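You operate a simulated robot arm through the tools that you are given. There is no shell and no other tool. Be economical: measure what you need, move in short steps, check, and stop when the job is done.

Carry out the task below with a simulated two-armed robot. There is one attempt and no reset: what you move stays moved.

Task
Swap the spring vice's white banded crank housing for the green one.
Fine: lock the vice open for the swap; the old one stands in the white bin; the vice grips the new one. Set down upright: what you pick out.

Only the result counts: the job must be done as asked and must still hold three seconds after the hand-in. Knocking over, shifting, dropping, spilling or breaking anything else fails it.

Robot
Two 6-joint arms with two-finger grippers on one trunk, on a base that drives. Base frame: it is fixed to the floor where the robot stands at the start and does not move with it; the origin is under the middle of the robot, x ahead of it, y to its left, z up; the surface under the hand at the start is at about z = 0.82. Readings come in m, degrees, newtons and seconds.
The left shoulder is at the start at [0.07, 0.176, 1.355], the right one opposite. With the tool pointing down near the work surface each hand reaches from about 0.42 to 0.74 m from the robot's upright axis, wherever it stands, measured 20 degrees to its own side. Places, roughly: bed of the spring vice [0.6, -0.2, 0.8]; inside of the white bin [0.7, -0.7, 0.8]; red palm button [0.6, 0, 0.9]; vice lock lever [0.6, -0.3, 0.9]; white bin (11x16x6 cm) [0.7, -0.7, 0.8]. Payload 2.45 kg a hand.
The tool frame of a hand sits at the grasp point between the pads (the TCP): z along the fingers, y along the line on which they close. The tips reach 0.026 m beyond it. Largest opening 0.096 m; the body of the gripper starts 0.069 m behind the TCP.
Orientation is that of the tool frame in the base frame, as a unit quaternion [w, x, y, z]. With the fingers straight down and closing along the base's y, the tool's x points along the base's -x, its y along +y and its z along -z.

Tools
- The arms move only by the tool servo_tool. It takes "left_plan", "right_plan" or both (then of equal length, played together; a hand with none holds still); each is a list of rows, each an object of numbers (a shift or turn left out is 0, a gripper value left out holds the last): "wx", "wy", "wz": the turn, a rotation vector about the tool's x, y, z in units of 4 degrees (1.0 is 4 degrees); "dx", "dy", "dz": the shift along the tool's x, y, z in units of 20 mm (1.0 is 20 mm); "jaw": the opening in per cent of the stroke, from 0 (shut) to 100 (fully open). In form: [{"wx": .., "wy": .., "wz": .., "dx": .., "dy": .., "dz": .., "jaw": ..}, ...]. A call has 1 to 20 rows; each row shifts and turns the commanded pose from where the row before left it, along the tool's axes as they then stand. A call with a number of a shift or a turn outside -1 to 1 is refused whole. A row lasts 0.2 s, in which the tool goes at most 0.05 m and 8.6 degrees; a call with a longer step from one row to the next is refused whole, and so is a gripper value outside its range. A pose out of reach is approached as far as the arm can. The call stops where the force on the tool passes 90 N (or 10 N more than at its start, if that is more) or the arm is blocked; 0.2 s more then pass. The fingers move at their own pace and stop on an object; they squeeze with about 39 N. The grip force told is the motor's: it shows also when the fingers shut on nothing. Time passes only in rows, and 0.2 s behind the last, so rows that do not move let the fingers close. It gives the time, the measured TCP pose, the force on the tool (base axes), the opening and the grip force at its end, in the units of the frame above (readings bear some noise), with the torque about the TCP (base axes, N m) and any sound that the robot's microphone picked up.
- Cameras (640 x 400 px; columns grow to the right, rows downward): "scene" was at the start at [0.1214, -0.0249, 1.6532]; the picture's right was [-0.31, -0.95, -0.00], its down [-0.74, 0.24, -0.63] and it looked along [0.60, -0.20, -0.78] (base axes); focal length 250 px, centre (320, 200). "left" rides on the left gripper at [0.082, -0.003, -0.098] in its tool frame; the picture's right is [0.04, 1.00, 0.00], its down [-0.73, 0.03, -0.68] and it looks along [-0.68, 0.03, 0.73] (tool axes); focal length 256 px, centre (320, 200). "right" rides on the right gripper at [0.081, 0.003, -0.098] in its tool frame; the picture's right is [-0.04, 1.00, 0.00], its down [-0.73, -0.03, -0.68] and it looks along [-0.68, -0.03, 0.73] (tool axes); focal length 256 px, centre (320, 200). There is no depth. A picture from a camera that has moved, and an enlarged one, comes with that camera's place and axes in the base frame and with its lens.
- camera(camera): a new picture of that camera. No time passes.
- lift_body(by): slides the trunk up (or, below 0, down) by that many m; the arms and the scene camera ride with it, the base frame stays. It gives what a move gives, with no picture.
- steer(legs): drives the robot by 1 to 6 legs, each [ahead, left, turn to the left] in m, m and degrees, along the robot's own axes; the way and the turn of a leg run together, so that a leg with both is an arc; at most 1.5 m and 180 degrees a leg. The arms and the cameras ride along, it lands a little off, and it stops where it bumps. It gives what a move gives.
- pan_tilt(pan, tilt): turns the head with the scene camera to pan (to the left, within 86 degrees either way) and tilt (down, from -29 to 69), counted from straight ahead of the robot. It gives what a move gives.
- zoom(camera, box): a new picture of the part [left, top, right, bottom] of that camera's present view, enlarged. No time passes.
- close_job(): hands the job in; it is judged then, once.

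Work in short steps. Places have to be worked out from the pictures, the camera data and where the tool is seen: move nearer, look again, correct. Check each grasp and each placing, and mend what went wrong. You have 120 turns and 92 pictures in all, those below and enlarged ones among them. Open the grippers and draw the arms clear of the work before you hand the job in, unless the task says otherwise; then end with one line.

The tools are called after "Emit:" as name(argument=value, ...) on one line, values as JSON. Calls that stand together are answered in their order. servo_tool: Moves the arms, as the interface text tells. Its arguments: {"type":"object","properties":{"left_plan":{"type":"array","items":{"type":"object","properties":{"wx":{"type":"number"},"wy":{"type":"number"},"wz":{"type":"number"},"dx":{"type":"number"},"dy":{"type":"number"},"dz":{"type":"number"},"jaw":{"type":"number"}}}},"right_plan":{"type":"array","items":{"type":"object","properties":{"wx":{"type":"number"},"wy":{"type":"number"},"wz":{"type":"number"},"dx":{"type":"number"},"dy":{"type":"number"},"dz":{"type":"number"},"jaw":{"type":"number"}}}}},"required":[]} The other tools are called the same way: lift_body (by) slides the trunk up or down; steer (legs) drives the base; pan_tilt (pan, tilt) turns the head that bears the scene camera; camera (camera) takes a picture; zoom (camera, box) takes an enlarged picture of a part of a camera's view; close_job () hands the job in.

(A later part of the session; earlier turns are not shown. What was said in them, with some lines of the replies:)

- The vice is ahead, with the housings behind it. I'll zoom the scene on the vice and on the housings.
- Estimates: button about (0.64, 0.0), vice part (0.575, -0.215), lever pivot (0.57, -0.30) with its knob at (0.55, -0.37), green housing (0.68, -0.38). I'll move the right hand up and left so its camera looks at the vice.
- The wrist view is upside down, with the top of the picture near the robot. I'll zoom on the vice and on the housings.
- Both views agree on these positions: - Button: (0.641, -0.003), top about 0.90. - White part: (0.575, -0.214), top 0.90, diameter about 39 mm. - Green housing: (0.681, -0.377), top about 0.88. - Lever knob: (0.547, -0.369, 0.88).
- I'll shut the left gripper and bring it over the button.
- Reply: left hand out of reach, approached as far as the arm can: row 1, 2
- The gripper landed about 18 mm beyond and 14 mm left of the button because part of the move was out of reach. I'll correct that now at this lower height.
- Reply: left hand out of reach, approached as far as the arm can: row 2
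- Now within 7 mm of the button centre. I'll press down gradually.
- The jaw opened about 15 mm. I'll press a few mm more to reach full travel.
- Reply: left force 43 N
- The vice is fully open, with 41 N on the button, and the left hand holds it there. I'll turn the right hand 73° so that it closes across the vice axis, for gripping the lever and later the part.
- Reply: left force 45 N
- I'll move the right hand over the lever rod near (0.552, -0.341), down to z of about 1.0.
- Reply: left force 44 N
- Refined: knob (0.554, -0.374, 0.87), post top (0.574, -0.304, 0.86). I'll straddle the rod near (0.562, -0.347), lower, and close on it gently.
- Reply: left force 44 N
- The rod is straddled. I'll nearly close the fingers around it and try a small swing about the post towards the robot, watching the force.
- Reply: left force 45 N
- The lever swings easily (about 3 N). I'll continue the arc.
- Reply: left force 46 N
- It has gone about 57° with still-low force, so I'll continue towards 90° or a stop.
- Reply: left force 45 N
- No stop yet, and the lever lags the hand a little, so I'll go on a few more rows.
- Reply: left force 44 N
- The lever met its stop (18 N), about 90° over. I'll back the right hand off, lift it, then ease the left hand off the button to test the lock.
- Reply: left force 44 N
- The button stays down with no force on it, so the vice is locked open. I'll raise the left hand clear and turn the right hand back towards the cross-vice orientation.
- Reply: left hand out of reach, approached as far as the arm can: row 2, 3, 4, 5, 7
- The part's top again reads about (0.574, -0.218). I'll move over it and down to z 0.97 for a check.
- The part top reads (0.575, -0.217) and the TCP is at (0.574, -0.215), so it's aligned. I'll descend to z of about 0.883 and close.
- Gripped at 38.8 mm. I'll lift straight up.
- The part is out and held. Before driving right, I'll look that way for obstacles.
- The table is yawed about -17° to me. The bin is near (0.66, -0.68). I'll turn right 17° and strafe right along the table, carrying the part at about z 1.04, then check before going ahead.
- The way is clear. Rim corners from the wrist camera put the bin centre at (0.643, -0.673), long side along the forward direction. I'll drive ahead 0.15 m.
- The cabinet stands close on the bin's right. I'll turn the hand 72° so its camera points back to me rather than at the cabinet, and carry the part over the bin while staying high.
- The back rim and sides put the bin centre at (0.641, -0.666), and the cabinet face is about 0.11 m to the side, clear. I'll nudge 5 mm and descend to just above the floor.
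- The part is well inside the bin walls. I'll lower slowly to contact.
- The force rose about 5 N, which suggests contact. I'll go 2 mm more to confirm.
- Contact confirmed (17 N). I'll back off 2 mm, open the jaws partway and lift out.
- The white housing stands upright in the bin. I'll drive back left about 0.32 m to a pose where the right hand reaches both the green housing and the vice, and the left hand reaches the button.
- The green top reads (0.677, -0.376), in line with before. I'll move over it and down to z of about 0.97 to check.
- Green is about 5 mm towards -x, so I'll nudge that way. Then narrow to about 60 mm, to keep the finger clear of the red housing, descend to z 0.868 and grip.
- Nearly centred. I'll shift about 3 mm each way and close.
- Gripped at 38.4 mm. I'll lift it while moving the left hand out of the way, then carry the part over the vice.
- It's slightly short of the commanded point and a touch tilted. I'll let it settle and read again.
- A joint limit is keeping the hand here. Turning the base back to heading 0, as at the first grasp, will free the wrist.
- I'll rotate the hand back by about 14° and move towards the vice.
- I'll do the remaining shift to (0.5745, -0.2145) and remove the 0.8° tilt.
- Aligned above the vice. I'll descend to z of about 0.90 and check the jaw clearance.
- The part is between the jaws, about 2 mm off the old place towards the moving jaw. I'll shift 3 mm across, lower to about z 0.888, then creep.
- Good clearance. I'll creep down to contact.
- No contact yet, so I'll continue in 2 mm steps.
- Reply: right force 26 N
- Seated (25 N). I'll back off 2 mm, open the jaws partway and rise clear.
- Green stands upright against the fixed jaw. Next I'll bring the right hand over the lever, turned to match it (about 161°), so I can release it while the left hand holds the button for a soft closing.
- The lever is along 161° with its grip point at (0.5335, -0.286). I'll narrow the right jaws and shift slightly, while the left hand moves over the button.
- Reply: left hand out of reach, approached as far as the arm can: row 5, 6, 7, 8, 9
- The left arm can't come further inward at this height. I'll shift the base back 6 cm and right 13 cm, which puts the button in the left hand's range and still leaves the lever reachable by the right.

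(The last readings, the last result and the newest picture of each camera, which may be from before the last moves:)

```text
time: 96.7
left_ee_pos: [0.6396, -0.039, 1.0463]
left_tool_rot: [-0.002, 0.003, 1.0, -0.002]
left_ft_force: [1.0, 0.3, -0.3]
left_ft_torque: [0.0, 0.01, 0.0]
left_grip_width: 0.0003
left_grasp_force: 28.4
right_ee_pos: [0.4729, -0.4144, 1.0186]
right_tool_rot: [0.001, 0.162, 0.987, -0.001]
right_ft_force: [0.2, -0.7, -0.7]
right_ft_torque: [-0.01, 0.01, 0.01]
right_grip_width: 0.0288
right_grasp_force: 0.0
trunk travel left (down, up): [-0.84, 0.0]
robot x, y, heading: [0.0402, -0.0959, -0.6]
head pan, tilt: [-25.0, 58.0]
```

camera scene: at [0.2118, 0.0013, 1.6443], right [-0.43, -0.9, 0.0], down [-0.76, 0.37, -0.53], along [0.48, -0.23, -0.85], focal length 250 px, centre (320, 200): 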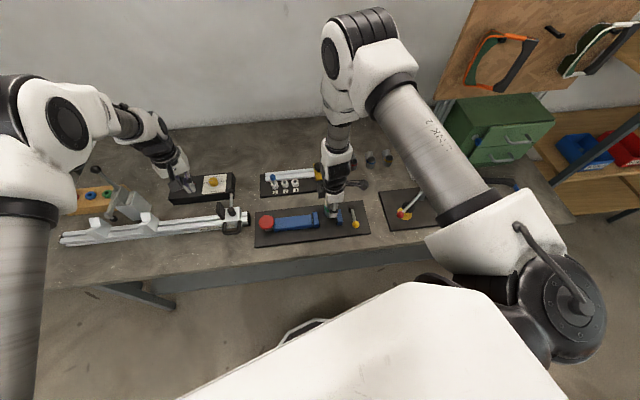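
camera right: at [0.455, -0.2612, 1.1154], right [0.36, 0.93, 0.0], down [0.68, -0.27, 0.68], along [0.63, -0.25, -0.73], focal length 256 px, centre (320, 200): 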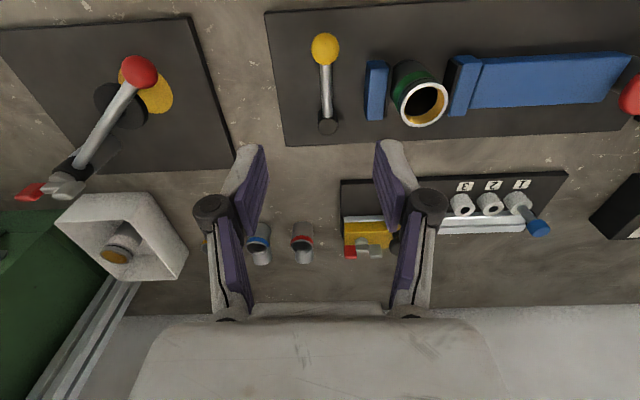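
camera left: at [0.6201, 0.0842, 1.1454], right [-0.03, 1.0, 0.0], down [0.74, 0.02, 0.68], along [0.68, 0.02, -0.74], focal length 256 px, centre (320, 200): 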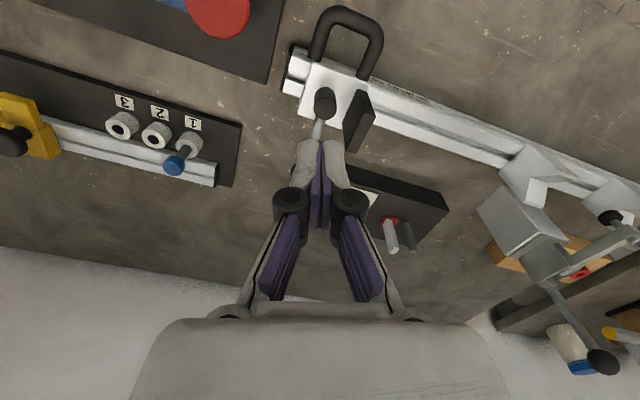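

I'll bring the left hand over the button and down to just above it, and the right hand back over the lever.

Emit:
servo_tool(left_plan=[{"dy": 0.7}, {"dy": 0.7}, {"dy": 0.7}, {"dz": 1}, {"dz": 1}, {"dz": 1}, {"dz": 1}, {"dz": 1}, {"dz": 1}, {}], right_plan=[{"dy": 1, "dx": -0.12}, {"dy": 1, "dx": -0.12}, {"dy": 1, "dx": -0.12}, {"dy": 1, "dx": -0.12}, {"dy": 1, "dx": -0.12}, {"dy": 1, "dx": -0.12}, {"dy": 1, "dx": -0.11}, {}, {}, {}])

Emit:
camera(camera="left")

Emit:
camera(camera="right")

```text
time: 98.9
left_ee_pos: [0.6405, 0.0013, 0.9261]
left_tool_rot: [-0.001, 0.003, 1.0, -0.001]
left_ft_force: [0.0, -0.1, 0.0]
left_ft_torque: [-0.03, 0.01, 0.02]
left_grip_width: 0.0002
left_grasp_force: 28.2
right_ee_pos: [0.5322, -0.2901, 1.019]
right_tool_rot: [0.001, 0.162, 0.987, 0.0]
right_ft_force: [0.2, 0.2, -0.3]
right_ft_torque: [0.01, 0.01, 0.0]
right_grip_width: 0.0288
right_grasp_force: 0.0
trunk travel left (down, up): [-0.84, 0.0]
robot x, y, heading: [0.0379, -0.0983, -0.3]
head pan, tilt: [-25.0, 58.0]
```

```text
33 pictures are left
camera left: at [0.5582, -0.0014, 1.0247], right [-0.03, 1.0, 0.0], down [0.74, 0.03, 0.68], along [0.68, 0.02, -0.74], focal length 256 px, centre (320, 200)
```

left: 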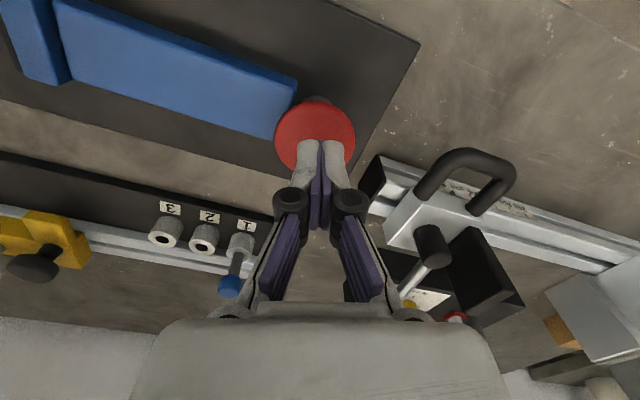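

```text
32 pictures are left
camera right: at [0.4548, -0.2597, 1.1149], right [0.36, 0.93, 0.0], down [0.68, -0.26, 0.68], along [0.64, -0.24, -0.73], focal length 256 px, centre (320, 200)
```

right: 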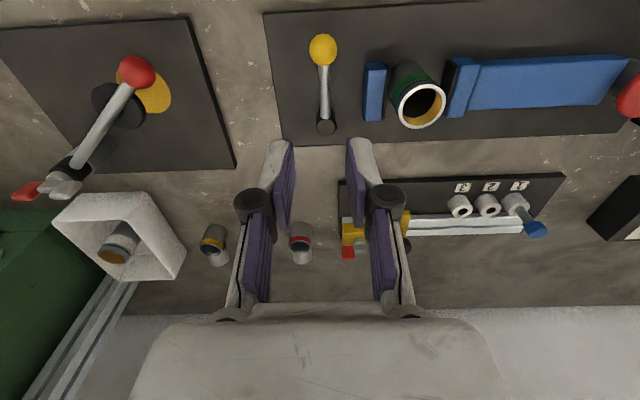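

Both are in place. I'll press the button to full travel, then lower the right fingers around the lever rod.

Emit:
servo_tool(left_plan=[{"dz": 0.4}, {"dz": 0.4}, {"dz": 0.3}, {}], right_plan=[{"dy": 0.15}, {}, {}, {}])

Emit:
servo_tool(right_plan=[{"dz": 1}, {"dz": 1}, {"dz": 1}, {"dz": 1}, {"dz": 1}, {"dz": 1}, {"dz": 1}, {}])

Emit:
camera(camera="right")

```text
time: 99.9
left_ee_pos: [0.639, 0.0013, 0.9047]
left_tool_rot: [-0.001, 0.003, 1.0, -0.001]
left_ft_force: [0.3, 0.4, 2.3]
left_ft_torque: [0.01, 0.01, 0.01]
left_grip_width: 0.0061
left_grasp_force: 28.2
right_ee_pos: [0.5323, -0.286, 1.0193]
right_tool_rot: [0.001, 0.162, 0.987, 0.0]
right_ft_force: [-0.3, 0.3, 0.5]
right_ft_torque: [0.02, 0.01, -0.01]
right_grip_width: 0.0287
right_grasp_force: 0.0
trunk travel left (down, up): [-0.84, 0.0]
robot x, y, heading: [0.0379, -0.0982, -0.4]
head pan, tilt: [-25.0, 58.0]
```

```text
time: 101.7
left_ee_pos: [0.6395, 0.0011, 0.9037]
left_tool_rot: [-0.001, 0.004, 1.0, 0.0]
left_ft_force: [0.3, 0.5, 2.4]
left_ft_torque: [0.04, 0.01, 0.01]
left_grip_width: 0.0058
left_grasp_force: 29.1
right_ee_pos: [0.533, -0.2851, 0.8778]
right_tool_rot: [0.001, 0.161, 0.987, 0.0]
right_ft_force: [0.0, 0.1, 0.5]
right_ft_torque: [-0.02, 0.04, 0.01]
right_grip_width: 0.0289
right_grasp_force: 0.0
trunk travel left (down, up): [-0.84, 0.0]
robot x, y, heading: [0.0368, -0.0989, -0.4]
head pan, tilt: [-25.0, 58.0]
```

```text
31 pictures are left
camera right: at [0.4564, -0.2557, 0.9744], right [0.36, 0.93, 0.0], down [0.68, -0.26, 0.68], along [0.64, -0.24, -0.73], focal length 256 px, centre (320, 200)
```

right: 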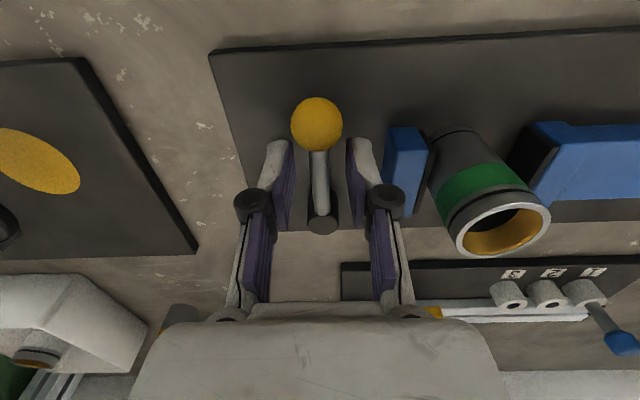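

The rod is centred. I'll press the button 3 mm more and start swinging the lever back.

Emit:
servo_tool(left_plan=[{"dz": 0.12}, {}, {}, {}, {}, {}, {}, {}, {}, {}, {}, {}], right_plan=[{"jaw": 17}, {}, {"wz": -1, "dy": -0.157}, {"wz": -1, "dy": -0.157}, {"wz": -1, "dy": -0.157}, {"wz": -1, "dy": -0.157}, {"wz": -1, "dy": -0.157}, {"wz": -1, "dy": -0.157}, {"wz": -1, "dy": -0.157}, {"wz": -1, "dy": -0.157}, {"wz": -1, "dy": -0.157}, {"wz": -1, "dy": -0.157}])

Emit:
camera(camera="right")

```text
time: 104.3
left_ee_pos: [0.6395, 0.0023, 0.9029]
left_tool_rot: [0.0, 0.004, 1.0, -0.001]
left_ft_force: [11.7, 1.5, 25.5]
left_ft_torque: [0.01, -0.3, 0.01]
left_grip_width: 0.0059
left_grasp_force: 28.6
right_ee_pos: [0.5321, -0.3153, 0.8804]
right_tool_rot: [0.001, -0.187, 0.982, -0.001]
right_ft_force: [-0.8, 1.9, 0.1]
right_ft_torque: [0.05, 0.06, -0.02]
right_grip_width: 0.018
right_grasp_force: 1.5
trunk travel left (down, up): [-0.84, 0.0]
robot x, y, heading: [0.0404, -0.0983, -0.5]
head pan, tilt: [-25.0, 58.0]
```

```text
30 pictures are left
camera right: at [0.4553, -0.3425, 0.9765], right [-0.33, 0.94, 0.0], down [0.69, 0.24, 0.68], along [0.64, 0.22, -0.73], focal length 256 px, centre (320, 200)
```

right: 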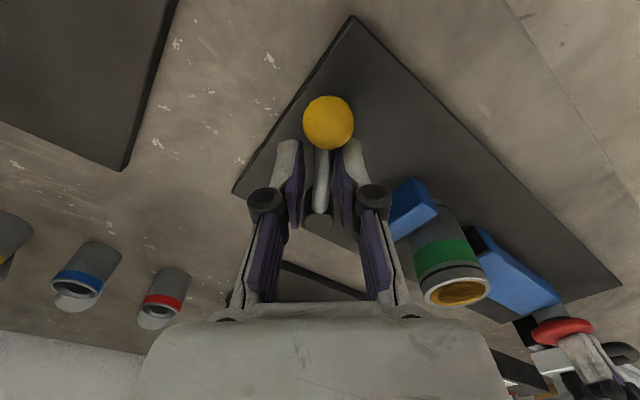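

The lever follows. I'll continue to the end of its travel.

Emit:
servo_tool(right_plan=[{"wz": -1, "dy": -0.157}, {"wz": -1, "dy": -0.157}, {"wz": -1, "dy": -0.157}, {"wz": -1, "dy": -0.157}, {"wz": -1, "dy": -0.157}, {"wz": -1, "dy": -0.157}, {"wz": -1, "dy": -0.157}, {"wz": -1, "dy": -0.157}, {"wz": -1, "dy": -0.157}, {"wz": -1, "dy": -0.157}, {"wz": -1, "dy": -0.157}, {"wz": -1, "dy": -0.157}, {"wz": -1, "dy": -0.157}])

Emit:
camera(camera="right")

```text
time: 107.1
left_ee_pos: [0.6389, 0.0016, 0.9032]
left_tool_rot: [0.0, 0.004, 1.0, -0.002]
left_ft_force: [9.8, 0.5, 26.4]
left_ft_torque: [0.04, -0.27, -0.03]
left_grip_width: 0.0057
left_grasp_force: 28.9
right_ee_pos: [0.561, -0.3429, 0.8802]
right_tool_rot: [0.001, -0.598, 0.802, -0.001]
right_ft_force: [-1.4, 1.1, -0.2]
right_ft_torque: [0.04, 0.03, -0.02]
right_grip_width: 0.0175
right_grasp_force: 0.9
trunk travel left (down, up): [-0.84, 0.0]
robot x, y, heading: [0.0395, -0.0971, -0.1]
head pan, tilt: [-25.0, 58.0]
```

```text
29 pictures are left
camera right: at [0.5329, -0.421, 0.9775], right [-0.95, 0.32, 0.0], down [0.24, 0.7, 0.68], along [0.22, 0.64, -0.73], focal length 256 px, centre (320, 200)
```

right: 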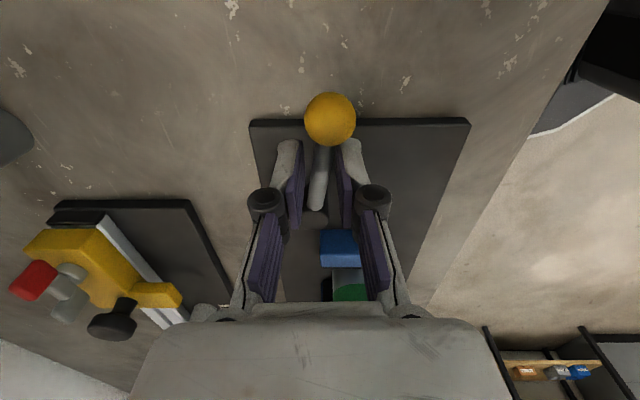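

The lever lags a little, so I'll push on gently until the stop.

Emit:
servo_tool(right_plan=[{"wz": -1, "dy": -0.157}, {"wz": -0.5, "dy": -0.157}, {"dy": -0.15}, {}])

```text
time: 108.1
left_ee_pos: [0.6374, 0.0018, 0.9023]
left_tool_rot: [0.0, 0.004, 1.0, 0.0]
left_ft_force: [9.3, 0.4, 24.3]
left_ft_torque: [0.02, -0.28, -0.01]
left_grip_width: 0.006
left_grasp_force: 29.2
right_ee_pos: [0.5687, -0.3465, 0.8797]
right_tool_rot: [0.0, -0.639, 0.769, 0.0]
right_ft_force: [-5.8, 2.8, -1.5]
right_ft_torque: [0.0, 0.09, -0.11]
right_grip_width: 0.0205
right_grasp_force: 3.4
trunk travel left (down, up): [-0.84, 0.0]
robot x, y, heading: [0.0381, -0.0963, -0.3]
head pan, tilt: [-25.0, 58.0]
```

Force is rising at the stop (about 6 N). I'll back the right hand off the lever and ease the button up slowly, watching the jaw.

Emit:
servo_tool(left_plan=[{"dz": -0.1}, {"dz": -0.1}, {"dz": -0.1}, {"dz": -0.1}, {"dz": -0.1}, {"dz": -0.1}, {"dz": -0.1}, {"dz": -0.1}, {"dz": -0.1}, {"dz": -0.1}, {"dz": -0.1}, {"dz": -0.1}], right_plan=[{"dy": 0.2, "jaw": 30}, {}, {}, {}, {}, {}, {}, {}, {}, {}, {}, {}])

Emit:
zoom(camera="scene", box=[240, 160, 400, 260])

```text
time: 110.7
left_ee_pos: [0.6408, 0.0023, 0.9239]
left_tool_rot: [-0.002, 0.004, 1.0, 0.0]
left_ft_force: [-1.1, -0.9, 0.7]
left_ft_torque: [-0.01, -0.04, 0.01]
left_grip_width: 0.0
left_grasp_force: 28.4
right_ee_pos: [0.5652, -0.3433, 0.8789]
right_tool_rot: [-0.001, -0.638, 0.77, -0.001]
right_ft_force: [0.1, 0.1, -0.1]
right_ft_torque: [0.01, 0.01, 0.03]
right_grip_width: 0.0287
right_grasp_force: 0.1
trunk travel left (down, up): [-0.84, 0.0]
robot x, y, heading: [0.0399, -0.1001, -0.6]
head pan, tilt: [-25.0, 58.0]
```

```text
4.00 times, centred on (320, 210) of scene
camera zoom: at [0.1506, -0.1281, 1.6441], right [-0.43, -0.9, 0.0], down [-0.77, 0.36, -0.53], along [0.48, -0.23, -0.85], focal length 1001 px, centre (320, 160)
```

zoom: 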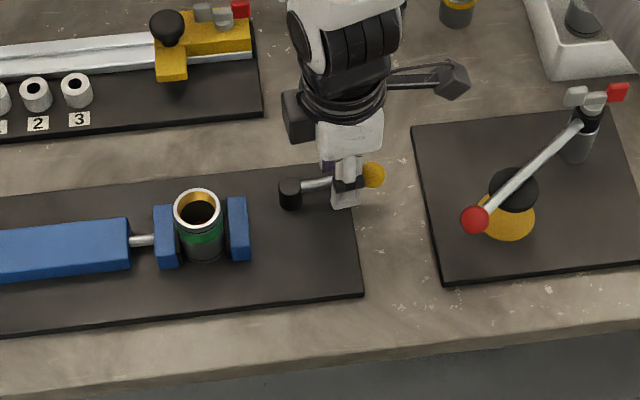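

The jaw has closed on the green housing, upright. I'll raise both hands clear.

Emit:
servo_tool(left_plan=[{"dz": -1}, {"dz": -1}, {"dz": -1}, {"dz": -1}, {"dz": -1}, {}, {}, {}], right_plan=[{"dz": -1}, {"dz": -1}, {"dz": -1}, {"dz": -1}, {"dz": -1}, {"dz": -1}, {"dz": -1}, {"jaw": 95}])

Emit:
steer(legs=[[-0.15, 0, 0]])

Emit:
servo_tool(left_plan=[{"jaw": 95}, {}, {}])

Emit:
camera(camera="scene")

Emit:
zoom(camera="scene", box=[270, 100, 430, 200])

```text
time: 112.5
left_ee_pos: [0.6399, 0.0029, 1.0252]
left_tool_rot: [0.0, 0.003, 1.0, -0.001]
left_ft_force: [0.3, 0.8, -0.4]
left_ft_torque: [0.02, -0.02, 0.02]
left_grip_width: 0.0
left_grasp_force: 28.6
right_ee_pos: [0.5644, -0.3449, 1.0186]
right_tool_rot: [-0.001, -0.638, 0.77, -0.001]
right_ft_force: [0.0, -0.3, 0.2]
right_ft_torque: [0.01, 0.0, 0.03]
right_grip_width: 0.0913
right_grasp_force: 0.0
trunk travel left (down, up): [-0.84, 0.0]
robot x, y, heading: [0.0377, -0.0991, -0.3]
head pan, tilt: [-25.0, 58.0]
```

```text
time: 113.9
left_ee_pos: [0.4851, 0.001, 1.0229]
left_tool_rot: [-0.003, 0.004, 1.0, -0.001]
left_ft_force: [0.1, 1.4, 0.1]
left_ft_torque: [0.0, -0.02, 0.03]
left_grip_width: 0.0
left_grasp_force: 28.7
right_ee_pos: [0.4101, -0.3438, 1.0165]
right_tool_rot: [0.0, -0.638, 0.77, 0.0]
right_ft_force: [-0.3, 0.8, -0.1]
right_ft_torque: [0.02, 0.02, -0.02]
right_grip_width: 0.0911
right_grasp_force: 0.0
trunk travel left (down, up): [-0.84, 0.0]
robot x, y, heading: [-0.12, -0.0994, -0.8]
head pan, tilt: [-25.0, 58.0]
```

```text
time: 114.7
left_ee_pos: [0.4817, 0.001, 1.0256]
left_tool_rot: [0.0, 0.004, 1.0, -0.001]
left_ft_force: [-0.1, 0.0, -0.6]
left_ft_torque: [0.0, -0.03, -0.01]
left_grip_width: 0.0911
left_grasp_force: 0.1
right_ee_pos: [0.4059, -0.3442, 1.0189]
right_tool_rot: [0.001, -0.637, 0.77, 0.0]
right_ft_force: [-0.3, -0.5, -0.3]
right_ft_torque: [-0.02, -0.04, 0.05]
right_grip_width: 0.0912
right_grasp_force: 0.0
trunk travel left (down, up): [-0.84, 0.0]
robot x, y, heading: [-0.1189, -0.0943, -0.7]
head pan, tilt: [-25.0, 58.0]
```

```text
27 pictures are left
camera scene: at [-0.0078, -0.1272, 1.6444], right [-0.43, -0.9, 0.0], down [-0.76, 0.37, -0.53], along [0.48, -0.23, -0.85], focal length 250 px, centre (320, 200)
```

scene: 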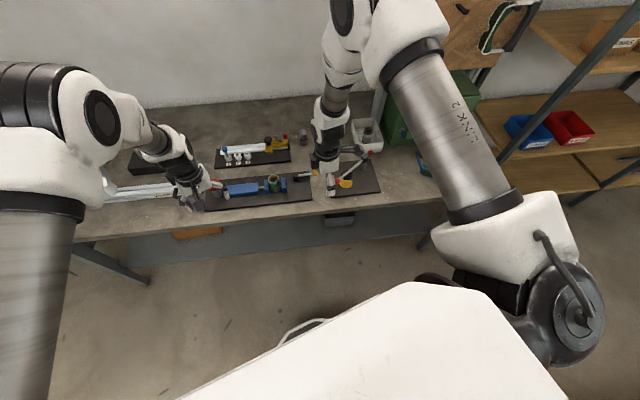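

```text
4.00 times, centred on (350, 150) of scene
camera zoom: at [-0.0078, -0.1272, 1.6444], right [-0.43, -0.9, 0.0], down [-0.76, 0.37, -0.53], along [0.48, -0.23, -0.85], focal length 1001 px, centre (200, 400)
```

zoom: 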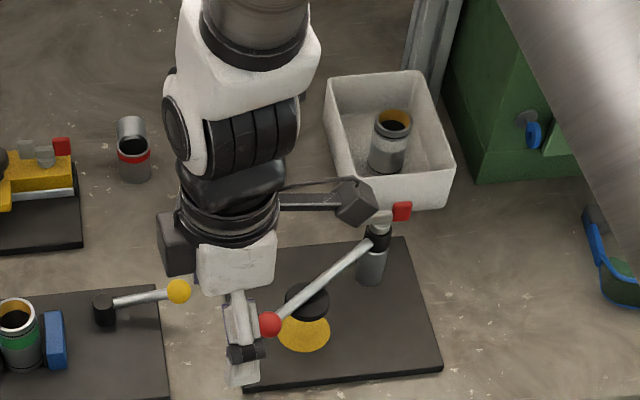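

White is upright in the bin, green is gripped in the vice, the lever is back in its released position, and both hands are open and clear. Handing in.

Emit:
close_job()

```text
The job is handed in.
```

The white banded housing now stands upright in the white bin, and the vice is unlocked and grips the green housing upright.
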